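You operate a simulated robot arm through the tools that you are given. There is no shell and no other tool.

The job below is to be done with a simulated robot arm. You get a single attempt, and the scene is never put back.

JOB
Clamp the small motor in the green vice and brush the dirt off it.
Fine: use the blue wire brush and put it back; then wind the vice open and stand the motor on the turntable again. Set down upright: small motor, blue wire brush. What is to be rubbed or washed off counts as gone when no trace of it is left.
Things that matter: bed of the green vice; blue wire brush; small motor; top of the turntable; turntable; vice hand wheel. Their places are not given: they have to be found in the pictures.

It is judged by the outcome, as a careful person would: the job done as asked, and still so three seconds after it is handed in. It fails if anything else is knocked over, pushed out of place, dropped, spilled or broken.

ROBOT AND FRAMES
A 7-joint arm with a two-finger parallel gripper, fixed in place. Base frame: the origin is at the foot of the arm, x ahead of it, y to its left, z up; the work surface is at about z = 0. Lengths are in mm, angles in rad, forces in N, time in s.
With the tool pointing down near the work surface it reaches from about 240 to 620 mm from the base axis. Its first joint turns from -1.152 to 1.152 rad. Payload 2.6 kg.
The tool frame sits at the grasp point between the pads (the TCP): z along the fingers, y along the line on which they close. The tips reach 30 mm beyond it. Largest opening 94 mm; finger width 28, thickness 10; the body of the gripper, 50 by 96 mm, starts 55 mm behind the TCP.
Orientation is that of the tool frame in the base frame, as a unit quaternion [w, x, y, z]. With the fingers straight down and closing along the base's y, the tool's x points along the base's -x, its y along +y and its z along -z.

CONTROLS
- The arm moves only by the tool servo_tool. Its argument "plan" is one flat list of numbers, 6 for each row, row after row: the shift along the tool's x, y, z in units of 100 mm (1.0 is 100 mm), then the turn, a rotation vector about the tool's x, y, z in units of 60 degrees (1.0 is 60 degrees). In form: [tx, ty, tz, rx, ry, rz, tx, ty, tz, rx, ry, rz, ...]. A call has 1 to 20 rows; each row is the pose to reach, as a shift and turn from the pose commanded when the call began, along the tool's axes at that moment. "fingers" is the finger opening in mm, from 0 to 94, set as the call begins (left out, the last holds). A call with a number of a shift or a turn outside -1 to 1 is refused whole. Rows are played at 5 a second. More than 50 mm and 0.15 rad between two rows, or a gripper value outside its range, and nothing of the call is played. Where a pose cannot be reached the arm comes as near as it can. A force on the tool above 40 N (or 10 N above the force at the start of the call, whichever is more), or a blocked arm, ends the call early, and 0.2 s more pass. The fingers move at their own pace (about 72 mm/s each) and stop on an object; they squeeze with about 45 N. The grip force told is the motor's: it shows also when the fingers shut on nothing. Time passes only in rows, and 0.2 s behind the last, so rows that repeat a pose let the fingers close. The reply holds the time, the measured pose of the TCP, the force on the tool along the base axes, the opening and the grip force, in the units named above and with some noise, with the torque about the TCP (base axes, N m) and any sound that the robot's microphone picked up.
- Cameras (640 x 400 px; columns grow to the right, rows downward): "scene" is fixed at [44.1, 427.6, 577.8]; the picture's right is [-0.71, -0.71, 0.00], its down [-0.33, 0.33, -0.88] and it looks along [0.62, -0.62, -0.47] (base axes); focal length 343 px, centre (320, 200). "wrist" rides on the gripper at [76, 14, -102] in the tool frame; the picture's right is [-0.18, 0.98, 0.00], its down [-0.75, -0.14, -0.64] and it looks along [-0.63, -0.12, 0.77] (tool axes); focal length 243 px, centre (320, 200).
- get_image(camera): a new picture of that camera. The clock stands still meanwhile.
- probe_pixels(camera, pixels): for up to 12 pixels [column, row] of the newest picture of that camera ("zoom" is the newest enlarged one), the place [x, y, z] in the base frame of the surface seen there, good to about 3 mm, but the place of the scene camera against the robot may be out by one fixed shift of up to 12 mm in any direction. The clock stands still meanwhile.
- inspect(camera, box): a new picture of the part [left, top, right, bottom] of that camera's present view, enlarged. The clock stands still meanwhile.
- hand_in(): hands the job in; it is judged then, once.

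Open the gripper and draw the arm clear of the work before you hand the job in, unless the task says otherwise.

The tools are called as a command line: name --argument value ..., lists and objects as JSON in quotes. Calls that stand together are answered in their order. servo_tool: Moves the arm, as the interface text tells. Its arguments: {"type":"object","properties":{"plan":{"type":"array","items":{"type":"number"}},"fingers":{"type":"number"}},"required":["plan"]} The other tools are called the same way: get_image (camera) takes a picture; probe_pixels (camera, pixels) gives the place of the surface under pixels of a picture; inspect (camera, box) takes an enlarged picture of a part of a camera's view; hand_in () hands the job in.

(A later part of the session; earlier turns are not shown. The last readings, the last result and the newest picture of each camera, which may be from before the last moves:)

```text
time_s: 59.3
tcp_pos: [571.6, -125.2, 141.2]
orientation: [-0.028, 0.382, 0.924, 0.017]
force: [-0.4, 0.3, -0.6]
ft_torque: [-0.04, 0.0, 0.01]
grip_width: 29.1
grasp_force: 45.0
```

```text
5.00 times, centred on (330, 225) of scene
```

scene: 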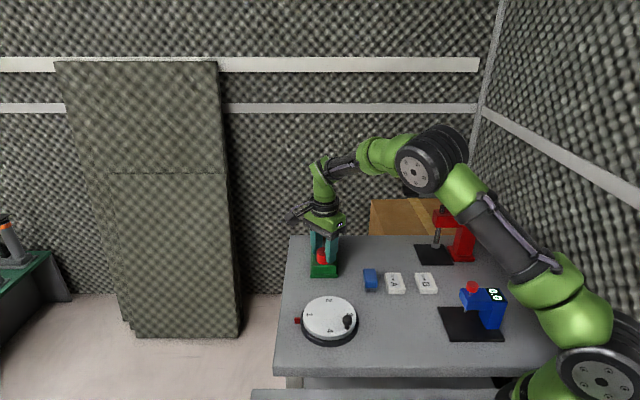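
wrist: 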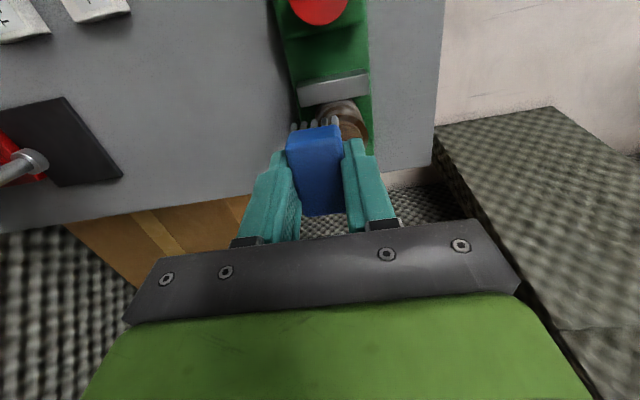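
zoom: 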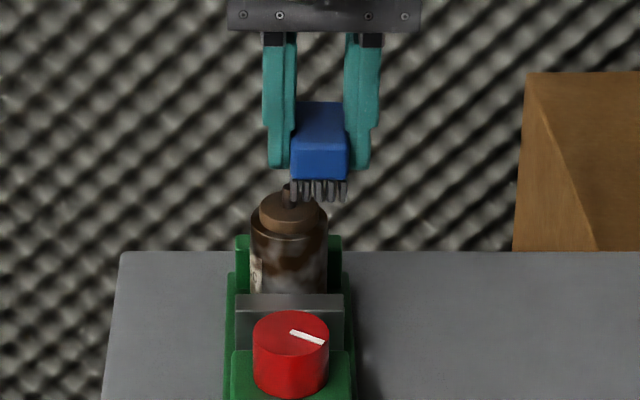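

In the scene zoom the brush's left edge is in line with the shaft (col 290), so I shift 5 mm along -c and lower towards the cap step by step.

servo_tool --plan '[0, -0.05, 0, 0, 0, 0, 0, -0.05, 0.08, 0, 0, 0, 0, -0.05, 0.15, 0, 0, 0, 0, -0.05, 0.15, 0, 0, 0]'

servo_tool --plan '[0, 0, 0.01, 0, 0, 0, 0, 0, 0.02, 0, 0, 0, 0, 0, 0.02, 0, 0, 0]'

inspect --camera "scene" --box '[290, 185, 370, 265]'

```text
time_s: 60.3
tcp_pos: [567.8, -129.1, 126.7]
orientation: [-0.027, 0.382, 0.923, 0.017]
force: [0.7, -0.1, -0.4]
ft_torque: [0.0, -0.02, -0.01]
grip_width: 29.0
grasp_force: 44.4
```

```text
time_s: 61.1
tcp_pos: [567.8, -130.5, 124.4]
orientation: [-0.026, 0.382, 0.924, 0.018]
force: [-1.0, -0.3, -0.8]
ft_torque: [-0.01, 0.01, 0.0]
grip_width: 29.1
grasp_force: 45.1
```

```text
5.00 times, centred on (330, 225) of scene
```

zoom: 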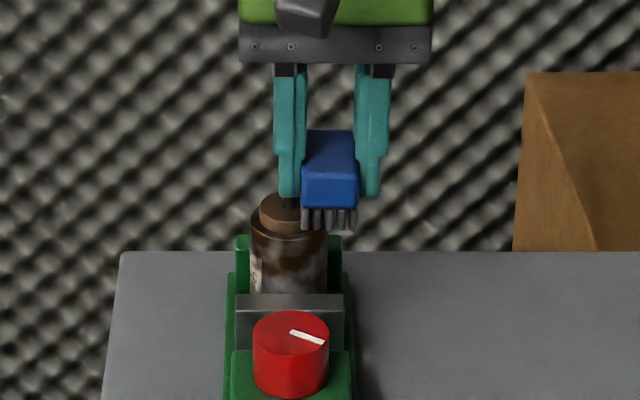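

No contact yet at TCP z 124. I lower 1 mm at a time.

servo_tool --plan '[0, 0, 0.01, 0, 0, 0, 0, 0, 0.01, 0, 0, 0]'

servo_tool --plan '[0, 0, 0.01, 0, 0, 0, 0, 0, 0.01, 0, 0, 0]'

servo_tool --plan '[0, 0, 0.01, 0, 0, 0, 0, 0, 0.01, 0, 0, 0]'

```text
time_s: 61.7
tcp_pos: [566.8, -130.5, 124.6]
orientation: [-0.027, 0.382, 0.924, 0.018]
force: [-0.1, 0.2, -0.3]
ft_torque: [0.0, -0.04, 0.0]
grip_width: 29.3
grasp_force: 44.8
```

```text
time_s: 62.3
tcp_pos: [566.3, -129.7, 122.4]
orientation: [-0.027, 0.382, 0.924, 0.018]
force: [0.3, 0.3, -0.4]
ft_torque: [-0.02, 0.02, -0.01]
grip_width: 29.5
grasp_force: 44.5
```

```text
time_s: 62.9
tcp_pos: [566.3, -129.8, 122.0]
orientation: [-0.027, 0.381, 0.924, 0.019]
force: [0.1, 0.0, -0.9]
ft_torque: [-0.01, 0.04, -0.04]
grip_width: 29.2
grasp_force: 45.0
```

Still no contact at z 122; I go on.

servo_tool --plan '[0, 0, 0.01, 0, 0, 0, 0, 0, 0.01, 0, 0, 0]'

servo_tool --plan '[0, 0, 0.01, 0, 0, 0, 0, 0, 0.01, 0, 0, 0]'

inspect --camera "scene" --box '[305, 205, 355, 255]'

```text
time_s: 63.5
tcp_pos: [567.2, -129.2, 121.0]
orientation: [-0.026, 0.383, 0.923, 0.017]
force: [-0.5, -1.1, 4.0]
ft_torque: [-0.07, -0.01, 0.02]
grip_width: 29.3
grasp_force: 45.4
```

```text
time_s: 64.1
tcp_pos: [566.1, -130.8, 121.9]
orientation: [-0.026, 0.383, 0.923, 0.017]
force: [-3.7, -1.3, 12.1]
ft_torque: [-0.09, -0.09, 0.01]
grip_width: 29.1
grasp_force: 45.1
```

```text
8.00 times, centred on (330, 230) of scene
```

zoom: 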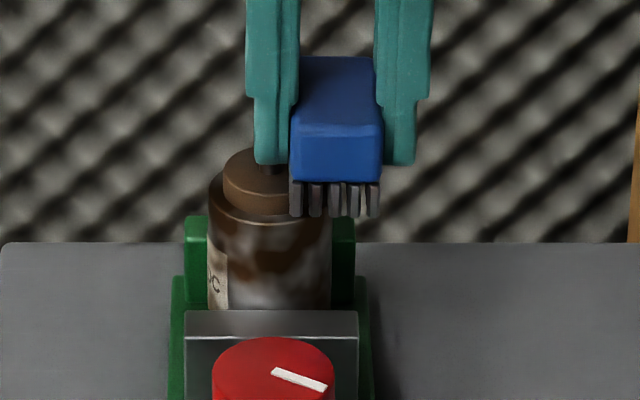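

Contact with the cap at about 12 N. I stroke along the brush's length ±10 mm a few times.

servo_tool --plan '[0.05, 0, 0, 0, 0, 0, 0.1, 0, 0, 0, 0, 0, 0.05, 0, 0, 0, 0, 0, 0, 0, 0, 0, 0, 0, -0.05, 0, 0, 0, 0, 0, -0.1, 0, 0, 0, 0, 0, -0.05, 0, 0, 0, 0, 0, 0, 0, 0, 0, 0, 0, 0.1, 0, 0, 0, 0, 0, 0, 0, 0, 0, 0, 0, -0.1, 0, 0, 0, 0, 0, 0, 0, 0, 0, 0, 0]'

inspect --camera "scene" --box '[305, 205, 355, 255]'

```text
time_s: 66.7
tcp_pos: [567.1, -134.2, 120.9]
orientation: [-0.022, 0.381, 0.924, 0.016]
force: [6.8, -4.9, 22.2]
ft_torque: [-0.23, -0.64, -0.07]
grip_width: 29.3
grasp_force: 45.3
```

```text
8.00 times, centred on (330, 230) of scene
```

zoom: 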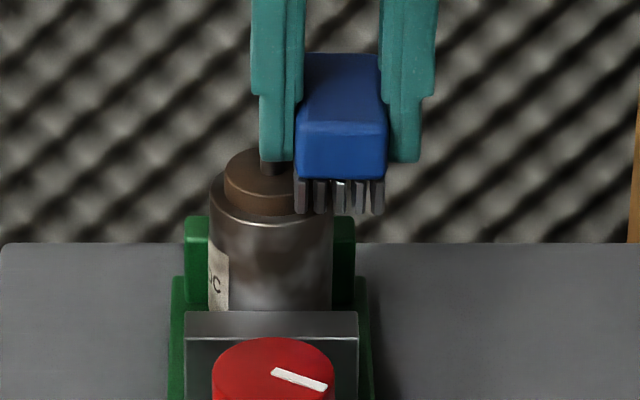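

The body's brown patches have faded overall, so brushing works on the whole motor. I ease off half a millimetre and keep stroking.

servo_tool --plan '[0.08, 0, -0.005, 0, 0, 0, 0.16, 0, -0.005, 0, 0, 0, 0.08, 0, -0.005, 0, 0, 0, 0, 0, -0.005, 0, 0, 0, 0.08, 0, -0.005, 0, 0, 0, 0.16, 0, -0.005, 0, 0, 0, 0.08, 0, -0.005, 0, 0, 0, 0, 0, -0.005, 0, 0, 0, 0.08, 0, -0.005, 0, 0, 0, 0.16, 0, -0.005, 0, 0, 0, 0.08, 0, -0.005, 0, 0, 0, 0, 0, -0.005, 0, 0, 0, 0.08, 0, -0.005, 0, 0, 0, 0.16, 0, -0.005, 0, 0, 0, 0.08, 0, -0.005, 0, 0, 0]'

inspect --camera "scene" --box '[305, 205, 355, 255]'

get_image --camera "wrist"

```text
time_s: 69.9
tcp_pos: [561.1, -121.1, 121.8]
orientation: [-0.027, 0.382, 0.923, 0.019]
force: [-7.0, 4.4, 18.5]
ft_torque: [-0.07, -0.17, 0.01]
grip_width: 29.1
grasp_force: 45.0
```

```text
8.00 times, centred on (330, 230) of scene
```

zoom: 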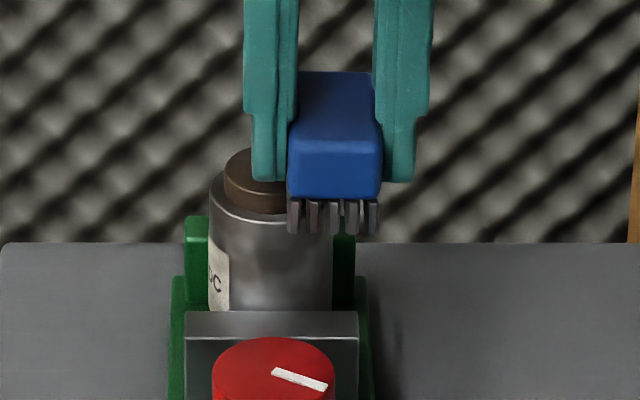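

```text
taken
```

wrist: 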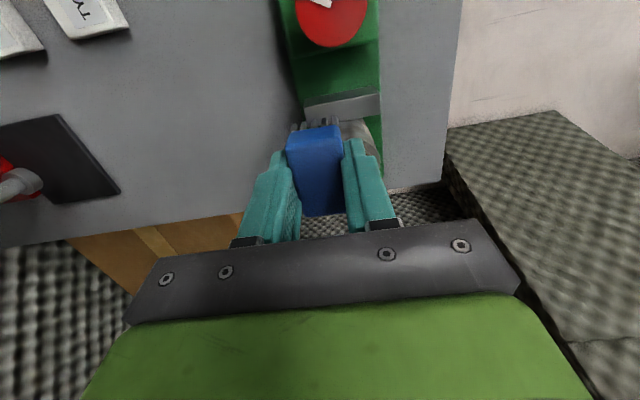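

The body is nearly grey now with faint brown left. I continue with more strokes.

servo_tool --plan '[-0.07, 0, 0, 0, 0, 0, -0.14, 0, 0, 0, 0, 0, -0.07, 0, 0, 0, 0, 0, 0, 0, 0, 0, 0, 0, -0.07, 0, 0, 0, 0, 0, -0.14, 0, 0, 0, 0, 0, -0.07, 0, 0, 0, 0, 0, 0, 0, 0, 0, 0, 0, -0.07, 0, 0, 0, 0, 0, -0.14, 0, 0, 0, 0, 0, -0.07, 0, 0, 0, 0, 0, 0, 0, 0, 0, 0, 0, -0.07, 0, 0, 0, 0, 0, -0.14, 0, 0, 0, 0, 0, -0.07, 0, 0, 0, 0, 0, 0, 0, 0, 0, 0, 0]'

inspect --camera "scene" --box '[305, 205, 355, 255]'

```text
time_s: 73.3
tcp_pos: [563.5, -126.0, 121.2]
orientation: [-0.024, 0.383, 0.923, 0.016]
force: [4.3, -6.7, 17.9]
ft_torque: [-0.35, -0.55, -0.08]
grip_width: 29.2
grasp_force: 44.9
```

```text
8.00 times, centred on (330, 230) of scene
```

zoom: 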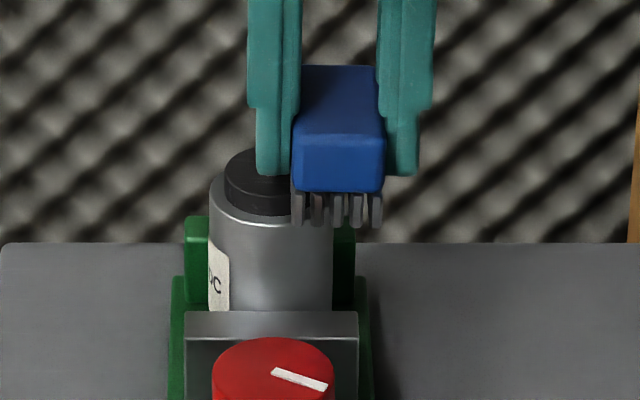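

The cap is now black, the body plain grey and the label clean. A few more strokes for safety, then I look from several sides.

servo_tool --plan '[0.07, 0, 0, 0, 0, 0, 0.14, 0, 0, 0, 0, 0, 0.07, 0, 0, 0, 0, 0, 0, 0, 0, 0, 0, 0, 0.07, 0, 0, 0, 0, 0, 0.14, 0, 0, 0, 0, 0, 0.07, 0, 0, 0, 0, 0, 0, 0, 0, 0, 0, 0, 0.07, 0, 0, 0, 0, 0, 0.07, 0, -0.1, 0, 0, 0, 0.07, 0, -0.25, 0, 0, 0, 0.07, 0, -0.4, 0, 0, 0, 0.07, 0, -0.5, 0, 0, 0, 0.07, 0, -0.5, 0, 0, 0]'

get_image --camera "wrist"

inspect --camera "scene" --box '[295, 175, 365, 265]'

inspect --camera "wrist" --box '[270, 60, 390, 170]'

```text
time_s: 76.3
tcp_pos: [558.7, -122.8, 171.0]
orientation: [-0.027, 0.382, 0.923, 0.017]
force: [0.7, -0.8, -1.2]
ft_torque: [0.03, -0.04, -0.01]
grip_width: 29.2
grasp_force: 45.3
```

```text
taken
```

wrist: 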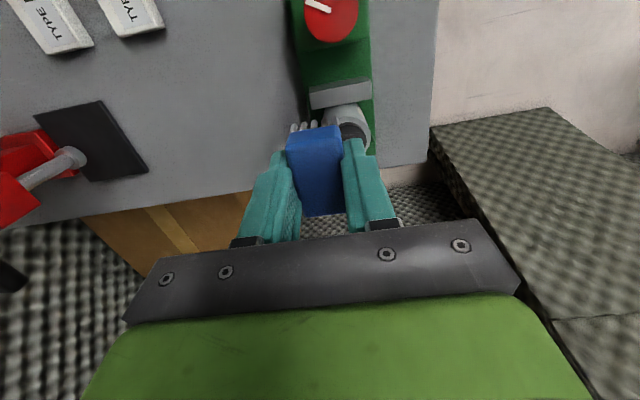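

```text
4.44 times, centred on (330, 220) of scene
```

zoom: 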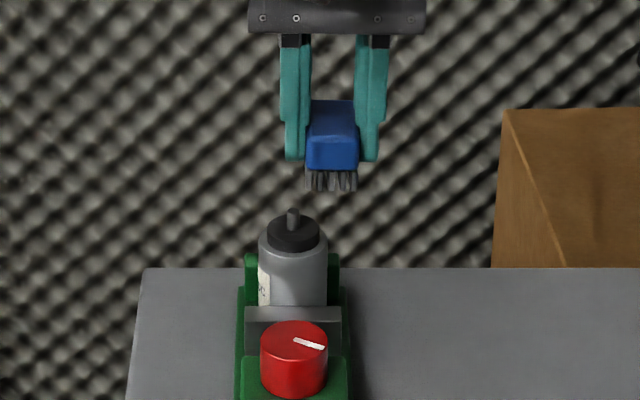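

```text
3.64 times, centred on (330, 115) of wrist
```

zoom: 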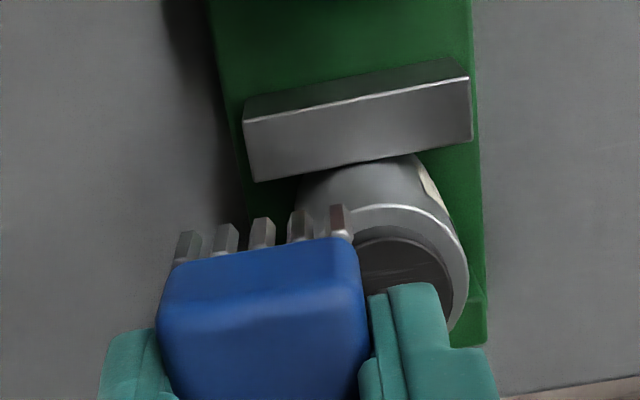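

I take a strong enlargement of the motor to make sure no brown is left.

inspect --camera "scene" --box '[308, 218, 348, 250]'

inspect --camera "wrist" --box '[255, 100, 395, 230]'

probe_pixels --camera "zoom" --pixels '[[275, 160], [380, 135], [330, 150], [335, 200], [340, 250], [350, 300], [310, 345], [400, 335], [345, 120], [250, 100]]'

```text
12.50 times, centred on (328, 234) of scene
```

zoom: 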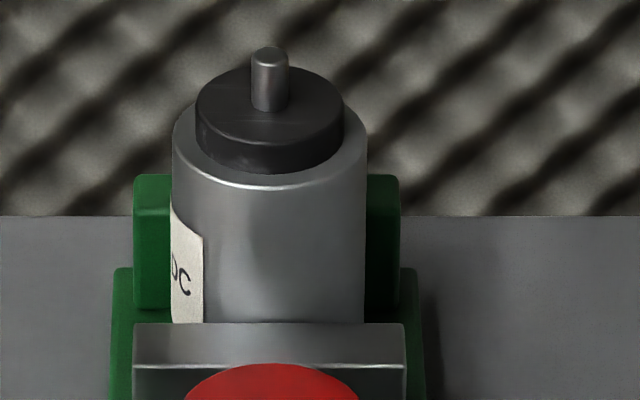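

```text
3.08 times, centred on (325, 165) of wrist
```

zoom: 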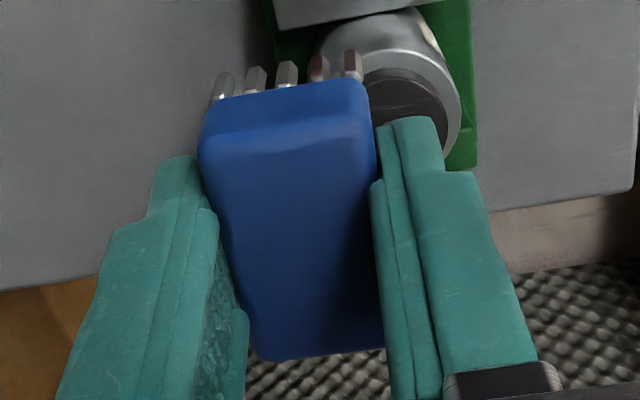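

```text
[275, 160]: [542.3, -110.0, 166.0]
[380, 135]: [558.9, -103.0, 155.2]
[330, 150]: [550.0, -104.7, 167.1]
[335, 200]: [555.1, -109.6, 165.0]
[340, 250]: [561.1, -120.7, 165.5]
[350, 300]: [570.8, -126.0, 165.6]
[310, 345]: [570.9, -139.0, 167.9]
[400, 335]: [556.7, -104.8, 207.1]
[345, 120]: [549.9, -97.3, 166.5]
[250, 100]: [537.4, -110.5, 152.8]
```

The motor is clean all over what I can see: black cap, steel body and shaft, clean label. I carry the brush back towards its place, first half.

servo_tool --plan '[0.2, -0.15, 0, 0, 0, 0, 0.4, -0.3, 0, 0, 0, 0, 0.6, -0.45, 0, 0, 0, 0, 0.8, -0.6, 0, 0, 0, 0, 0.95, -0.75, 0, 0, 0, 0, 0.95, -0.75, 0, 0, 0, 0]'

get_image --camera "wrist"

inspect --camera "scene" --box '[320, 190, 440, 300]'

```text
time_s: 77.7
tcp_pos: [439.9, -107.6, 174.5]
orientation: [-0.027, 0.382, 0.924, 0.018]
force: [0.1, -0.3, -1.1]
ft_torque: [-0.05, -0.02, -0.02]
grip_width: 29.3
grasp_force: 44.9
```

```text
taken
```

wrist: 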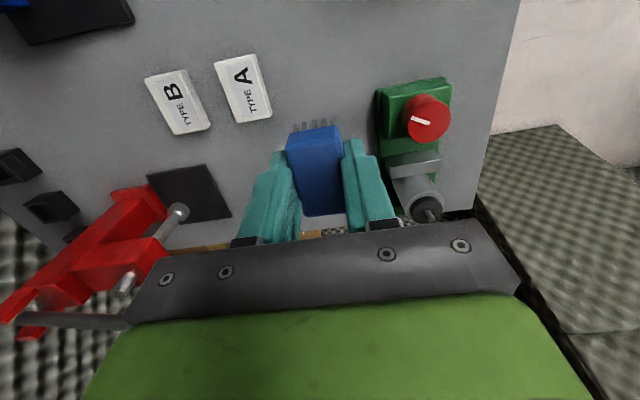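

```text
3.64 times, centred on (380, 245) of scene
```

zoom: 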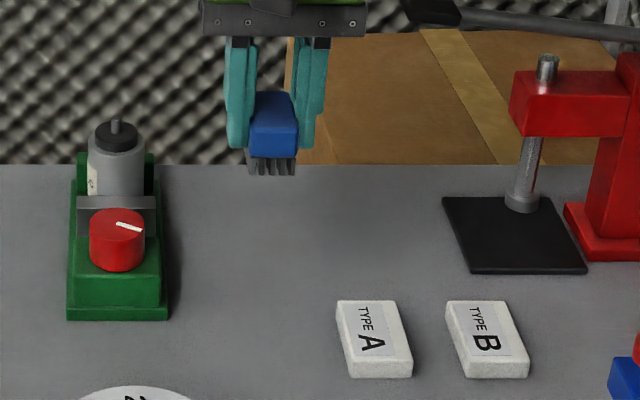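

I move the last 30 mm above the brush's original place and lower, then measure the brush's levelness.

servo_tool --plan '[0.15, -0.07, 0, 0, 0, 0, 0.293, -0.139, 0, 0, 0, 0, 0.293, -0.139, 0.2, 0, 0, 0, 0.293, -0.139, 0.4, 0, 0, 0, 0.293, -0.139, 0.6, 0, 0, 0, 0.293, -0.139, 0.8, 0, 0, 0, 0.293, -0.139, 0.8, 0, 0, 0]'

get_image --camera "wrist"

inspect --camera "wrist" --box '[255, 100, 395, 230]'

probe_pixels --camera "zoom" --pixels '[[240, 145], [350, 115], [300, 135], [290, 170], [310, 210], [320, 260], [330, 310], [280, 345], [370, 335], [325, 345], [220, 110], [370, 85]]'

```text
time_s: 79.3
tcp_pos: [405.0, -93.2, 96.2]
orientation: [-0.027, 0.382, 0.923, 0.018]
force: [0.3, 0.3, 0.6]
ft_torque: [0.02, 0.0, 0.0]
grip_width: 29.2
grasp_force: 46.0
```

```text
taken
```

wrist: 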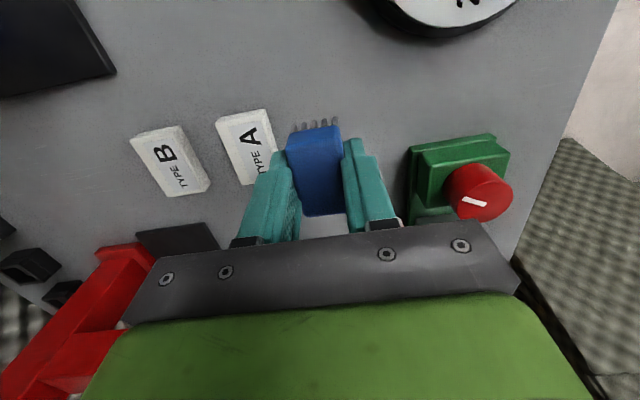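

```text
3.08 times, centred on (325, 165) of wrist
```

zoom: 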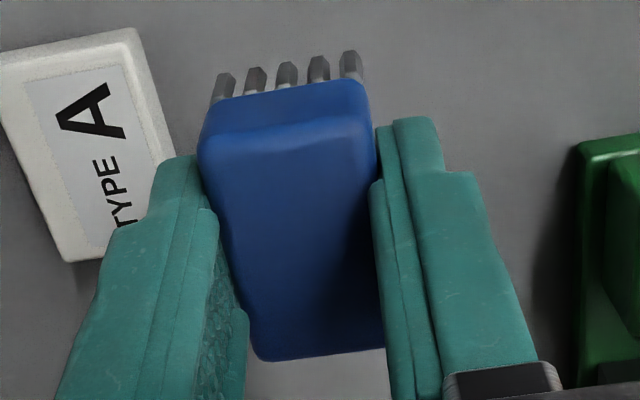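

```text
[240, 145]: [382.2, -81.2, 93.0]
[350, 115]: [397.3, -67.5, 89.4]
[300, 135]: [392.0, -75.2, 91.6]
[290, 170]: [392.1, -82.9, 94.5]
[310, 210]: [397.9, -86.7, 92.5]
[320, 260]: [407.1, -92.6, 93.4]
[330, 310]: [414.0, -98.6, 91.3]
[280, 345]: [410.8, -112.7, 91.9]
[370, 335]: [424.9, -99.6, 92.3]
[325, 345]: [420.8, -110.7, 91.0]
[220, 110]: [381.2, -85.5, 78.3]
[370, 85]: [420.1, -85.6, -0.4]
```

The brush is level within 2° but sits about 9 mm short along s. I correct the position and tilt, then lower 48 mm.

servo_tool --plan '[-0.05, -0.015, 0, 0, -0.015, 0, -0.11, -0.029, 0, 0, -0.03, 0, -0.11, -0.029, 0.15, 0, -0.03, 0, -0.11, -0.029, 0.3, 0, -0.03, 0, -0.11, -0.029, 0.42, 0, -0.03, 0, -0.11, -0.029, 0.48, 0, -0.03, 0, -0.11, -0.029, 0.48, 0, -0.03, 0]'

get_image --camera "wrist"

inspect --camera "scene" --box '[340, 245, 410, 305]'

```text
time_s: 80.9
tcp_pos: [407.8, -101.7, 48.5]
orientation: [-0.012, 0.383, 0.924, 0.011]
force: [-0.4, 0.1, -1.3]
ft_torque: [0.0, -0.01, 0.03]
grip_width: 29.3
grasp_force: 44.6
```

```text
taken
```

wrist: 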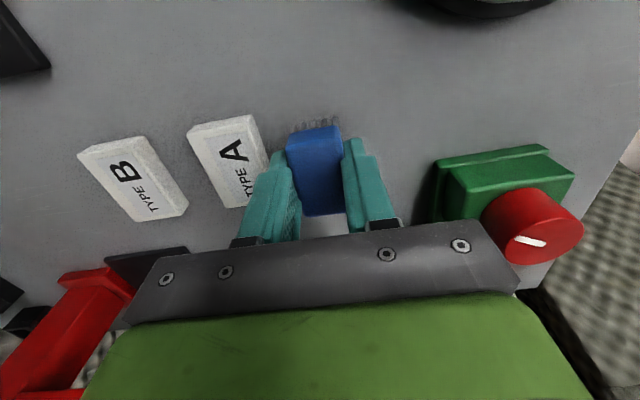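

```text
6.67 times, centred on (375, 275) of scene
```

zoom: 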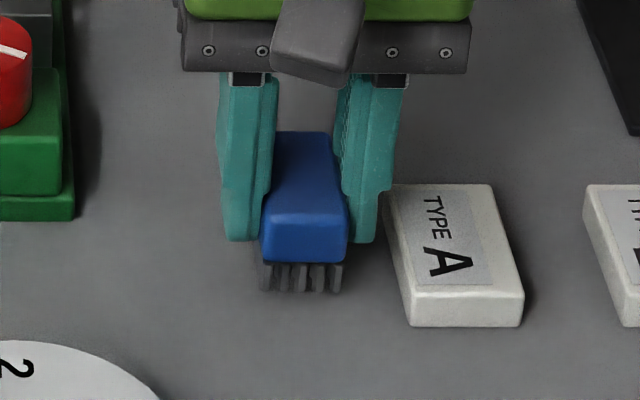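

The brush hangs about 7 mm above the table over its place. I lower in small steps until I feel the table.

servo_tool --plan '[0, 0, 0.02, 0, 0, 0, 0, 0, 0.04, 0, 0, 0, 0, 0, 0.04, 0, 0, 0]'

servo_tool --plan '[0, 0, 0.01, 0, 0, 0, 0, 0, 0.01, 0, 0, 0]'

servo_tool --plan '[0, 0, 0.01, 0, 0, 0, 0, 0, 0.01, 0, 0, 0]'

```text
time_s: 81.7
tcp_pos: [409.1, -99.6, 45.1]
orientation: [-0.013, 0.383, 0.924, 0.011]
force: [0.3, 0.0, -0.9]
ft_torque: [-0.05, -0.05, 0.0]
grip_width: 29.8
grasp_force: 44.9
```

```text
time_s: 82.3
tcp_pos: [409.5, -100.2, 44.2]
orientation: [-0.012, 0.383, 0.924, 0.011]
force: [0.1, -0.5, 0.0]
ft_torque: [-0.01, -0.01, -0.01]
grip_width: 29.2
grasp_force: 45.0
```

```text
time_s: 82.9
tcp_pos: [408.0, -101.5, 43.3]
orientation: [-0.013, 0.383, 0.924, 0.012]
force: [0.2, 0.2, -0.7]
ft_torque: [0.01, 0.01, 0.02]
grip_width: 29.2
grasp_force: 44.8
```

Still free at z 43; I go on lowering.

servo_tool --plan '[0, 0, 0.01, 0, 0, 0, 0, 0, 0.01, 0, 0, 0]'

servo_tool --plan '[0, 0, 0.01, 0, 0, 0, 0, 0, 0.01, 0, 0, 0]'

servo_tool --plan '[0, 0, 0.01, 0, 0, 0, 0, 0, 0.01, 0, 0, 0]'

```text
time_s: 83.5
tcp_pos: [407.3, -99.3, 41.8]
orientation: [-0.012, 0.384, 0.923, 0.012]
force: [-1.2, -0.2, -0.6]
ft_torque: [0.03, -0.02, -0.01]
grip_width: 29.4
grasp_force: 45.0
```

```text
time_s: 84.1
tcp_pos: [409.0, -100.8, 40.7]
orientation: [-0.012, 0.382, 0.924, 0.012]
force: [0.4, 0.5, -0.2]
ft_torque: [-0.02, -0.01, 0.01]
grip_width: 29.2
grasp_force: 44.9
```

```text
time_s: 84.7
tcp_pos: [410.0, -100.6, 40.1]
orientation: [-0.012, 0.382, 0.924, 0.012]
force: [0.2, 0.2, -1.3]
ft_torque: [0.05, 0.06, 0.01]
grip_width: 29.4
grasp_force: 45.2
```

inspect --camera "scene" --box '[340, 250, 410, 310]'

servo_tool --plan '[0, 0, 0.01, 0, 0, 0, 0, 0, 0.01, 0, 0, 0]'

```text
6.67 times, centred on (375, 280) of scene
```

zoom: 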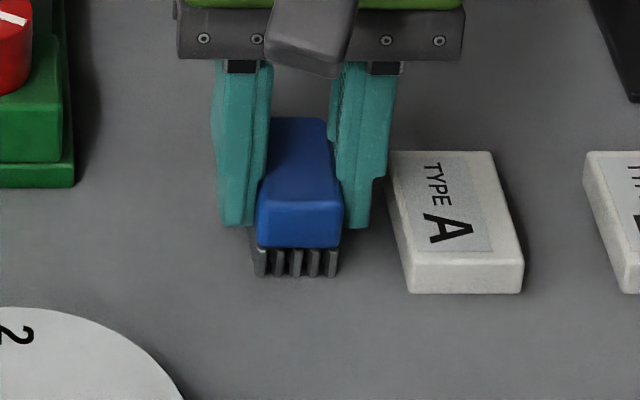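

```text
time_s: 85.3
tcp_pos: [409.3, -100.8, 40.2]
orientation: [-0.012, 0.384, 0.923, 0.012]
force: [-0.1, -0.1, 0.6]
ft_torque: [-0.01, 0.06, 0.0]
grip_width: 29.3
grasp_force: 44.9
```

The bristles are just about at the table (force starts to rise). One more millimetre step.

servo_tool --plan '[0, 0, 0.01, 0, 0, 0, 0, 0, 0.01, 0, 0, 0]'

```text
time_s: 85.9
tcp_pos: [409.3, -99.6, 39.4]
orientation: [-0.012, 0.382, 0.924, 0.011]
force: [-4.3, -0.9, 21.4]
ft_torque: [0.08, 0.74, 0.04]
grip_width: 29.2
grasp_force: 44.9
```

The brush stands on the table (21 N). I open to 42 mm to let it go and look.

servo_tool --plan '[0, 0, -0.003, 0, 0, 0, 0, 0, -0.003, 0, 0, 0, 0, 0, -0.003, 0, 0, 0]' --fingers 42

get_image --camera "wrist"

inspect --camera "scene" --box '[340, 250, 410, 310]'

```text
time_s: 86.7
tcp_pos: [407.1, -99.6, 39.0]
orientation: [-0.012, 0.383, 0.924, 0.012]
force: [0.0, -0.7, 1.6]
ft_torque: [-0.06, 0.04, -0.01]
grip_width: 42.3
grasp_force: 0.2
```

```text
taken
```

wrist: 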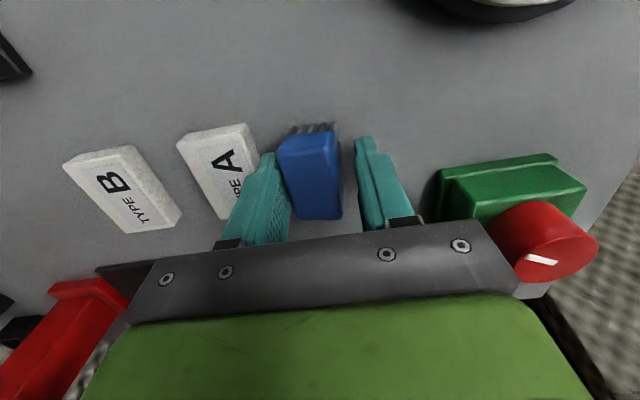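

```text
6.67 times, centred on (375, 280) of scene
```

zoom: 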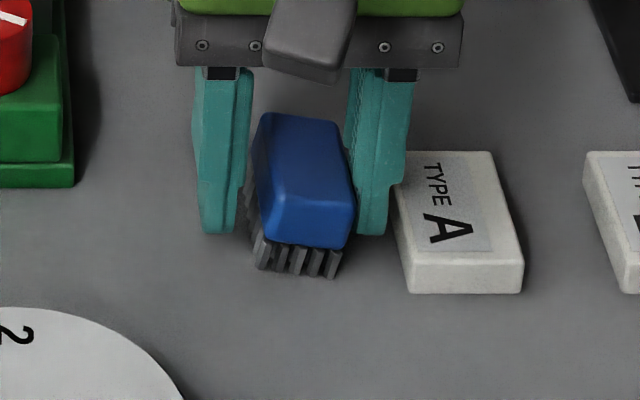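

The brush appears to lean towards the right finger. I wait a moment without moving and look again closely.

servo_tool --plan '[0, 0, 0, 0, 0, 0, 0, 0, 0, 0, 0, 0]'

inspect --camera "scene" --box '[350, 260, 395, 300]'

inspect --camera "wrist" --box '[240, 100, 390, 240]'

probe_pixels --camera "zoom" --pixels '[[250, 110], [350, 95], [270, 160], [370, 140], [310, 150], [300, 200], [380, 200], [290, 260], [370, 260], [310, 320], [380, 320], [345, 345]]'

```text
time_s: 87.3
tcp_pos: [408.9, -99.5, 39.4]
orientation: [-0.013, 0.383, 0.924, 0.012]
force: [-0.3, -0.8, 0.3]
ft_torque: [0.01, -0.01, -0.01]
grip_width: 41.8
grasp_force: 0.0
```

```text
10.00 times, centred on (372, 280) of scene
```

zoom: 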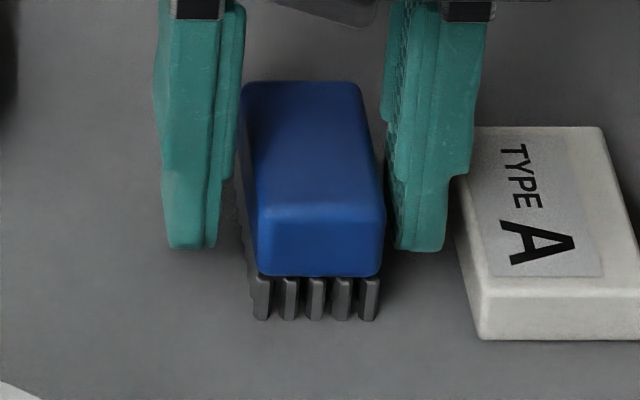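

```text
2.86 times, centred on (315, 170) of wrist
```

zoom: 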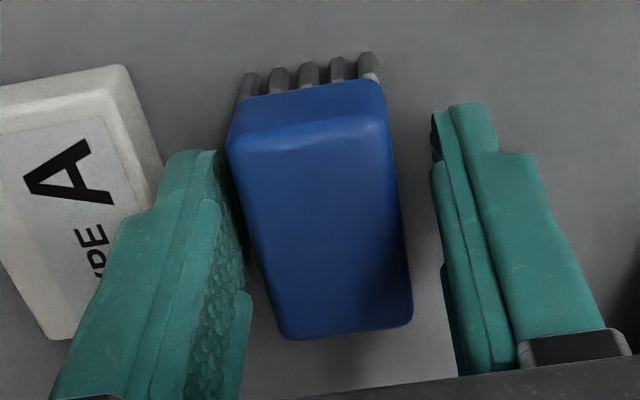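

```text
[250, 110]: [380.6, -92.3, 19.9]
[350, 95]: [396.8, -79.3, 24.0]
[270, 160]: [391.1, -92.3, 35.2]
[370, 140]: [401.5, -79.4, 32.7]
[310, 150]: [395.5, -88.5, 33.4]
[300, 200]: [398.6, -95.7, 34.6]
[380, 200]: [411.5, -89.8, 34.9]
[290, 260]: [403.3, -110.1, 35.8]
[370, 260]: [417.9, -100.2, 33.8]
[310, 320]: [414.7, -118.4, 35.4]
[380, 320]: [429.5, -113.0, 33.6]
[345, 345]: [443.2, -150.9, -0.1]
```

It only rocked and has settled: upright, top at z≈34, bristles down. I raise the fingers straight up slowly.

servo_tool --plan '[0, 0, -0.05, 0, 0, 0, 0, 0, -0.12, 0, 0, 0, 0, 0, -0.25, 0, 0, 0, 0, 0, -0.45, 0, 0, 0, 0, 0, -0.7, 0, 0, 0, 0, 0, -0.95, 0, 0, 0, 0, 0, -0.95, 0, 0, 0]'

get_image --camera "wrist"

inspect --camera "scene" --box '[300, 220, 420, 320]'

```text
time_s: 88.9
tcp_pos: [411.0, -105.1, 134.0]
orientation: [-0.012, 0.382, 0.924, 0.012]
force: [-0.1, -0.1, 0.4]
ft_torque: [0.0, -0.01, 0.02]
grip_width: 41.9
grasp_force: 0.0
```

```text
taken
```

wrist: 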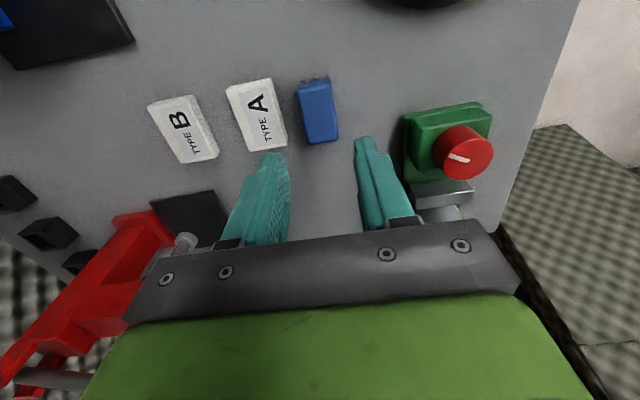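

```text
4.00 times, centred on (360, 270) of scene
```

zoom: 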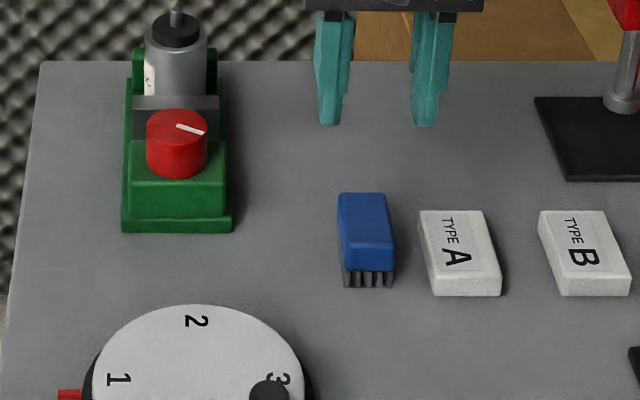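

The brush stands upright where it was. Now to the wheel: I first straighten the tool's small tilt while moving towards it and rising 20 mm.

servo_tool --plan '[-0.1, 0.2, -0.1, 0.0062, -0.015, 0, -0.2, 0.4, -0.2, 0.0124, -0.03, 0, -0.3, 0.6, -0.2, 0.0124, -0.03, 0, -0.4, 0.8, -0.2, 0.0124, -0.03, 0, -0.4, 0.95, -0.2, 0.0124, -0.03, 0, -0.4, 0.95, -0.2, 0.0124, -0.03, 0]' --fingers 60

servo_tool --plan '[0, 0.03, 0, 0, 0, 0.125, 0, 0.06, 0, 0, 0, 0.25, 0, 0.09, 0, 0, 0, 0.375, 0, 0.12, 0, 0, 0, 0.5, 0, 0.15, 0, 0, 0, 0.625, 0, 0.17, 0, 0, 0, 0.75, 0, 0.17, 0, 0, 0, 0.75]'

```text
time_s: 90.3
tcp_pos: [506.2, -66.1, 152.5]
orientation: [0.0, 0.383, 0.924, 0.0]
force: [0.3, 0.5, -0.2]
ft_torque: [0.0, -0.04, 0.0]
grip_width: 59.9
grasp_force: 0.1
```

```text
time_s: 91.9
tcp_pos: [516.2, -52.9, 152.1]
orientation: [-0.001, 0.708, 0.707, 0.0]
force: [-0.9, 1.1, 1.0]
ft_torque: [0.0, 0.03, -0.01]
grip_width: 60.2
grasp_force: 0.1
```

Vertical again; I turn another 45° clockwise so I have room to wind anticlockwise, centre on the wheel (519,-54.5) and look.

servo_tool --plan '[-0.01, 0.02, 0, 0, 0, 0.125, -0.01, 0.025, 0, 0, 0, 0.25, -0.01, 0.025, 0, 0, 0, 0.375, -0.01, 0.025, 0, 0, 0, 0.5, -0.01, 0.025, 0, 0, 0, 0.625, -0.01, 0.025, 0, 0, 0, 0.75, -0.01, 0.025, 0, 0, 0, 0.75]'

get_image --camera "wrist"

inspect --camera "wrist" --box '[260, 50, 500, 200]'

```text
time_s: 93.5
tcp_pos: [519.4, -54.1, 154.0]
orientation: [-0.001, 0.924, 0.382, 0.001]
force: [0.6, 0.3, 0.3]
ft_torque: [0.01, 0.01, -0.02]
grip_width: 59.9
grasp_force: 0.0
```

```text
taken
```

wrist: 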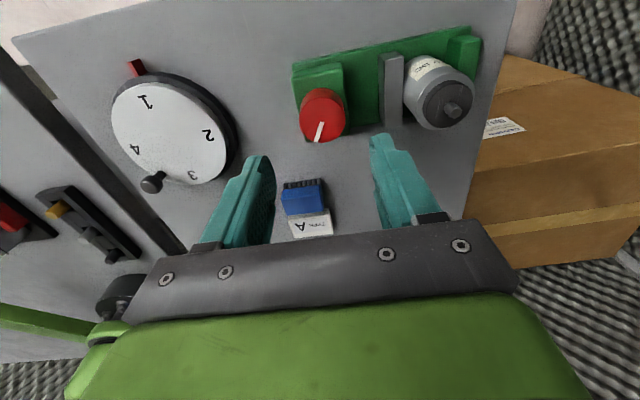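

```text
2.67 times, centred on (380, 125) of wrist
```

zoom: 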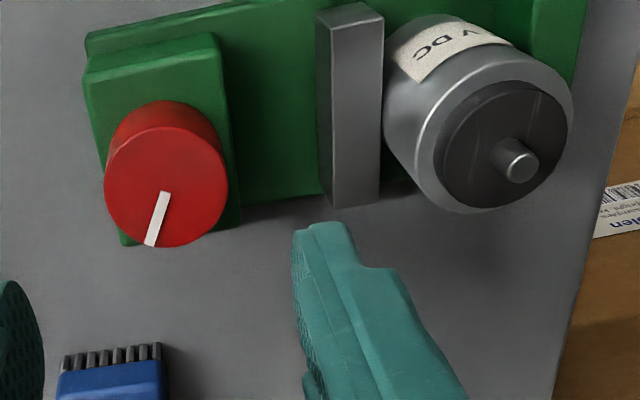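

The motor is clean from this side too. I probe motor shaft, cap rim, jaw and wheel for the later moves.

probe_pixels --camera "zoom" --pixels '[[522, 165], [440, 150], [565, 150], [500, 85], [500, 208], [370, 30], [345, 150], [165, 190], [110, 190], [226, 190], [165, 130], [165, 244]]'

```text
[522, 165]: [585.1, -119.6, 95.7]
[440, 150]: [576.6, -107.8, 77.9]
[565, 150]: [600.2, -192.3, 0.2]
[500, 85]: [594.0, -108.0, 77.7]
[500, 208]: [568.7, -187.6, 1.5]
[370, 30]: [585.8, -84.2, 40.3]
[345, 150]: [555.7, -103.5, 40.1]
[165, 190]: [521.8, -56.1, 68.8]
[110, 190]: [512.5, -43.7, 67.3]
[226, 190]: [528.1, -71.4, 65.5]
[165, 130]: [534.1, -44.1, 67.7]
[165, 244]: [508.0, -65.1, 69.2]
```

Motor axis is (585,-119.6) in the vice. I lower over the wheel to TCP z≈77 and grip it.

servo_tool --plan '[0, 0, 0.2, 0, 0, 0, 0, 0, 0.4, 0, 0, 0, 0, 0, 0.6, 0, 0, 0, 0, 0, 0.72, 0, 0, 0, 0, 0, 0.76, 0, 0, 0, 0, 0, 0.76, 0, 0, 0]' --fingers 58

servo_tool --plan '[0, 0, 0, 0, 0, 0, 0, 0, 0, 0, 0, 0, 0, 0, 0, 0, 0, 0, 0, 0, 0, 0, 0, 0]' --fingers 20

```text
time_s: 94.9
tcp_pos: [519.2, -52.9, 77.3]
orientation: [-0.001, 0.924, 0.382, -0.001]
force: [0.2, 0.4, -0.6]
ft_torque: [-0.02, -0.02, -0.01]
grip_width: 57.9
grasp_force: 0.1
```

```text
time_s: 95.9
tcp_pos: [519.7, -54.4, 78.0]
orientation: [0.002, 0.924, 0.383, 0.0]
force: [23.6, -16.0, -9.2]
ft_torque: [0.45, 0.19, -0.03]
grip_width: 37.5
grasp_force: 44.7
```

Gripped, with a side strain of about 28 N along the closing line; I shift 1 mm that way to relax it.

servo_tool --plan '[0, 0.01, 0, 0, 0, 0, 0, 0.01, 0, 0, 0, 0]'

```text
time_s: 96.5
tcp_pos: [519.6, -55.9, 77.6]
orientation: [0.002, 0.924, 0.383, 0.0]
force: [3.5, -12.5, 7.8]
ft_torque: [-0.74, -0.19, 0.01]
grip_width: 37.8
grasp_force: 45.4
```

Strain is lower now. I wind anticlockwise by 22°.

servo_tool --plan '[0, 0, 0, 0, 0, -0.125, 0, 0, 0, 0, 0, -0.25, 0, 0, 0, 0, 0, -0.375, 0, 0, 0, 0, 0, -0.375]'

get_image --camera "wrist"

```text
time_s: 97.5
tcp_pos: [520.1, -55.4, 78.3]
orientation: [0.001, 0.831, 0.556, 0.0]
force: [3.4, -14.6, 14.3]
ft_torque: [0.08, -0.08, -0.02]
grip_width: 37.6
grasp_force: 44.8
```

```text
taken
```

wrist: 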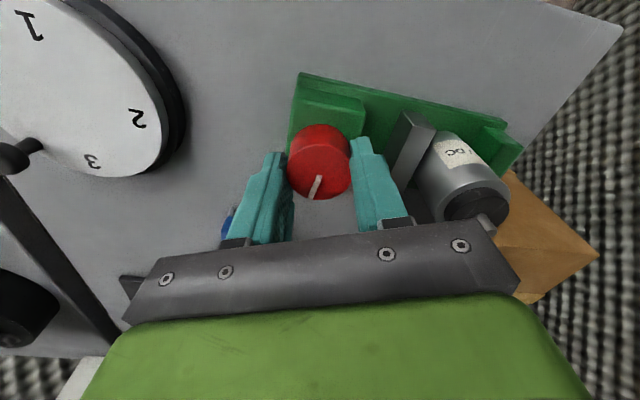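

The wheel follows easily; I go on in 22° portions.

servo_tool --plan '[0, 0, 0, 0, 0, -0.125, 0, 0, 0, 0, 0, -0.25, 0, 0, 0, 0, 0, -0.375, 0, 0, 0, 0, 0, -0.375]'

servo_tool --plan '[0, 0, 0, 0, 0, 0, 0, 0, 0, 0, 0, 0]' --fingers 52

servo_tool --plan '[0, 0, 0, 0, 0, 0, 0, 0, 0, 0, 0, 0, 0, 0, 0, 0, 0, 0]' --fingers 20

get_image --camera "wrist"

```text
time_s: 98.5
tcp_pos: [520.5, -55.0, 77.3]
orientation: [0.002, 0.706, 0.708, 0.0]
force: [17.6, -15.8, 6.8]
ft_torque: [0.69, 0.0, -0.03]
grip_width: 37.8
grasp_force: 45.0
```

```text
time_s: 99.1
tcp_pos: [518.9, -53.0, 76.6]
orientation: [-0.001, 0.707, 0.707, 0.0]
force: [0.4, 0.1, -0.1]
ft_torque: [0.02, -0.03, -0.04]
grip_width: 52.2
grasp_force: 0.1
```

```text
time_s: 99.9
tcp_pos: [520.9, -53.5, 77.6]
orientation: [0.0, 0.706, 0.709, 0.001]
force: [24.6, 2.0, -13.1]
ft_torque: [-0.04, -0.05, -0.01]
grip_width: 37.7
grasp_force: 45.2
```

```text
taken
```

wrist: 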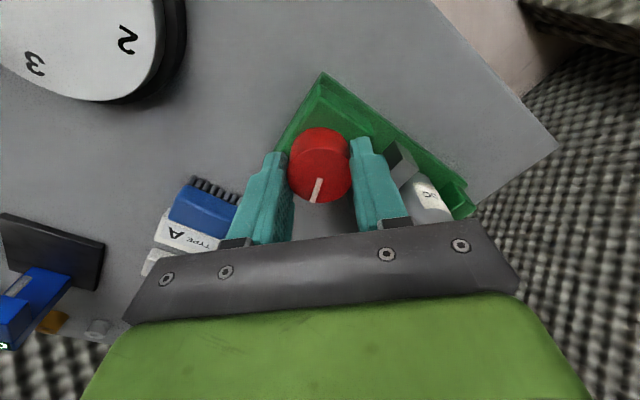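

I shift 1 mm to relax the side force and wind another 45° anticlockwise.

servo_tool --plan '[0, 0.01, 0, 0, 0, 0, 0, 0.01, 0, 0, 0, -0.125, 0, 0.01, 0, 0, 0, -0.25, 0, 0.01, 0, 0, 0, -0.375, 0, 0.01, 0, 0, 0, -0.375]'

servo_tool --plan '[0, 0, 0, 0, 0, -0.125, 0, 0, 0, 0, 0, -0.25, 0, 0, 0, 0, 0, -0.375, 0, 0, 0, 0, 0, -0.375]'

servo_tool --plan '[0, 0, 0, 0, 0, 0, 0, 0, 0, 0, 0, 0]' --fingers 52

inspect --camera "scene" --box '[295, 205, 365, 285]'

get_image --camera "wrist"

```text
time_s: 101.1
tcp_pos: [522.1, -54.3, 76.5]
orientation: [-0.002, 0.555, 0.832, 0.0]
force: [12.5, 7.1, -12.7]
ft_torque: [-0.05, -0.82, 0.04]
grip_width: 37.6
grasp_force: 44.9
```

```text
time_s: 102.1
tcp_pos: [519.2, -54.4, 77.1]
orientation: [-0.001, 0.382, 0.924, 0.0]
force: [-0.2, 9.4, -3.4]
ft_torque: [0.41, -0.39, 0.02]
grip_width: 37.4
grasp_force: 45.2
```

```text
time_s: 102.7
tcp_pos: [520.7, -55.4, 77.4]
orientation: [-0.001, 0.383, 0.924, -0.001]
force: [0.1, -0.1, 0.3]
ft_torque: [-0.03, 0.0, 0.02]
grip_width: 52.2
grasp_force: 0.0
```

```text
5.00 times, centred on (330, 245) of scene
```

zoom: 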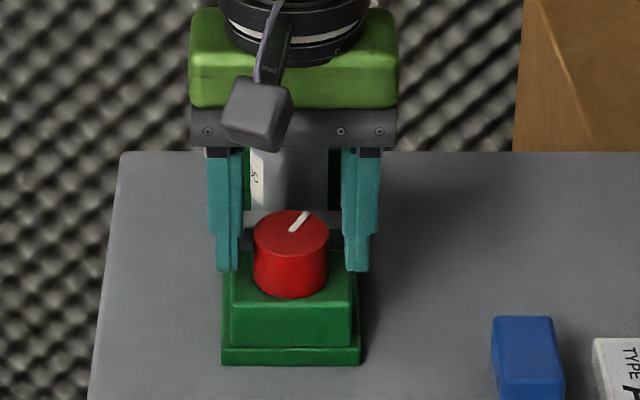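

```text
taken
```

wrist: 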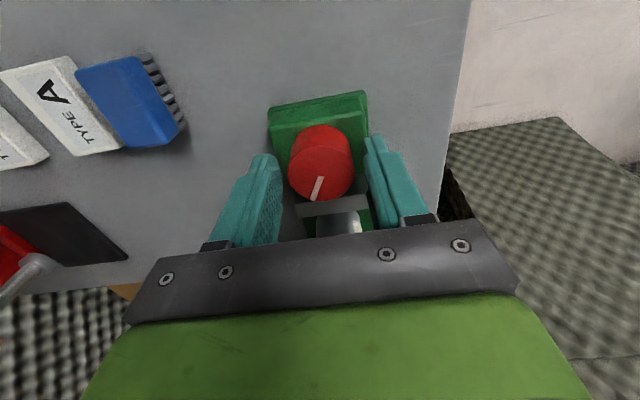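

The marker is back to within about 25° of its start. I grip once more and wind the rest.

servo_tool --plan '[0, 0, 0, 0, 0, 0, 0, 0, 0, 0, 0, 0, 0, 0, 0, 0, 0, 0]' --fingers 20

servo_tool --plan '[0, 0, 0, 0, 0, -0.125, 0, 0, 0, 0, 0, -0.25, 0, 0, 0, 0, 0, -0.375, 0, 0, 0, 0, 0, -0.375]'

servo_tool --plan '[0, 0, 0, 0, 0, 0, 0, 0, 0, 0, 0, 0]' --fingers 54

inspect --camera "scene" --box '[295, 205, 365, 285]'

```text
time_s: 103.5
tcp_pos: [521.7, -54.3, 77.0]
orientation: [0.0, 0.382, 0.924, 0.0]
force: [5.4, 0.8, -2.3]
ft_torque: [-0.05, -0.18, -0.01]
grip_width: 37.8
grasp_force: 45.1
```

```text
time_s: 104.5
tcp_pos: [521.2, -55.7, 76.2]
orientation: [0.0, 0.194, 0.981, -0.001]
force: [7.9, -1.5, -7.6]
ft_torque: [-0.3, -1.08, -0.01]
grip_width: 37.6
grasp_force: 45.1
```

```text
time_s: 105.1
tcp_pos: [521.6, -55.0, 77.5]
orientation: [-0.001, 0.195, 0.981, 0.0]
force: [0.1, -0.5, 0.0]
ft_torque: [-0.02, 0.02, -0.02]
grip_width: 54.2
grasp_force: 0.0
```

```text
5.00 times, centred on (330, 245) of scene
```

zoom: 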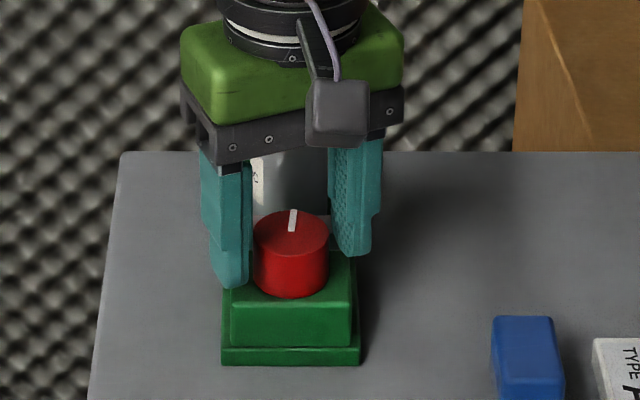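

The marker points away as at the start: the vice is open. I rise clear and turn the tool back to the 45° yaw.

servo_tool --plan '[0, 0, -0.2, 0, 0, 0, 0, 0, -0.4, 0, 0, 0, 0, 0, -0.6, 0, 0, 0.125, 0, 0, -0.75, 0, 0, 0.25, 0, 0, -0.75, 0, 0, 0.375, 0, 0, -0.75, 0, 0, 0.375]' --fingers 66

get_image --camera "wrist"

inspect --camera "scene" --box '[295, 205, 365, 285]'

```text
time_s: 106.5
tcp_pos: [521.4, -53.9, 152.9]
orientation: [0.0, 0.383, 0.924, -0.001]
force: [0.6, 0.8, 0.1]
ft_torque: [-0.02, 0.0, -0.06]
grip_width: 66.2
grasp_force: 0.0
```

```text
taken
```

wrist: 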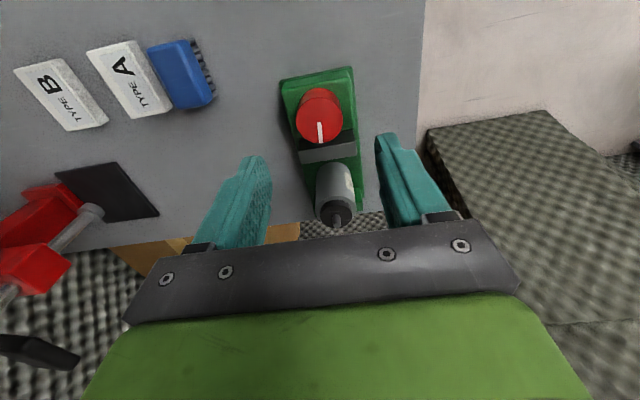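

```text
5.00 times, centred on (330, 245) of scene
```

zoom: 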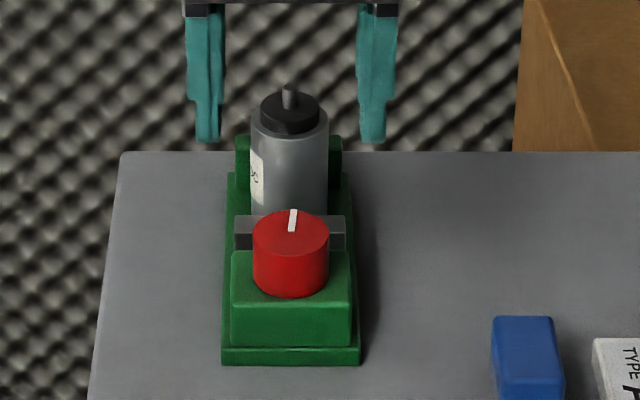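

The jaw is open and the motor stands free and clean. I move above it (s≈498, c≈329).

servo_tool --plan '[-0.3, -0.005, 0, 0, 0, 0, -0.6, -0.01, 0, 0, 0, 0, -0.9, -0.015, 0, 0, 0, 0, -0.9, -0.015, 0, 0, 0, 0, -0.9, -0.015, 0, 0, 0, 0]'

get_image --camera "wrist"

inspect --camera "wrist" --box '[260, 60, 380, 180]'

```text
time_s: 107.7
tcp_pos: [583.6, -118.6, 152.5]
orientation: [-0.001, 0.383, 0.924, -0.001]
force: [-0.5, -0.2, -0.3]
ft_torque: [-0.01, 0.01, 0.0]
grip_width: 66.1
grasp_force: 0.2
```

```text
taken
```

wrist: 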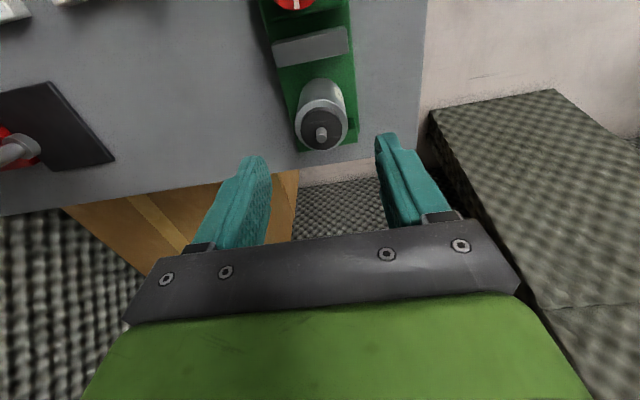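

```text
3.33 times, centred on (320, 120) of wrist
```

zoom: 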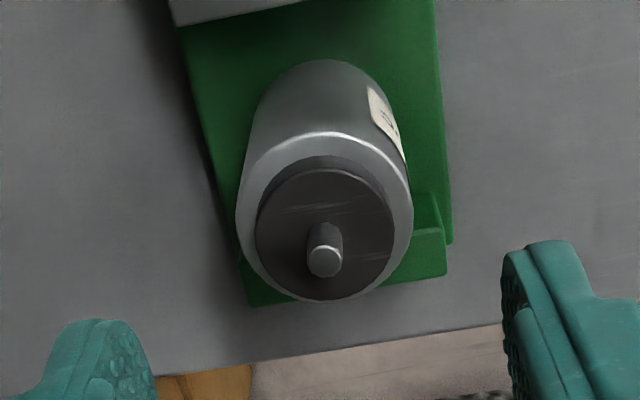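

I probe the shaft, cap and shoulder rims to centre on the motor.

probe_pixels --camera "zoom" --pixels '[[325, 262], [260, 235], [392, 235], [325, 297], [325, 160], [240, 220], [410, 220], [330, 62], [345, 280]]'

```text
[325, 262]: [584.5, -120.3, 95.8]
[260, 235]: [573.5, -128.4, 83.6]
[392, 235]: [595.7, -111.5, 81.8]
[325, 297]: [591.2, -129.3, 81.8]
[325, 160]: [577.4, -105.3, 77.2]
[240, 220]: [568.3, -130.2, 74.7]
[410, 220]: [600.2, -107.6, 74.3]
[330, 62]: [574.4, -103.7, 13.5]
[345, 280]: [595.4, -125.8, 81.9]
```

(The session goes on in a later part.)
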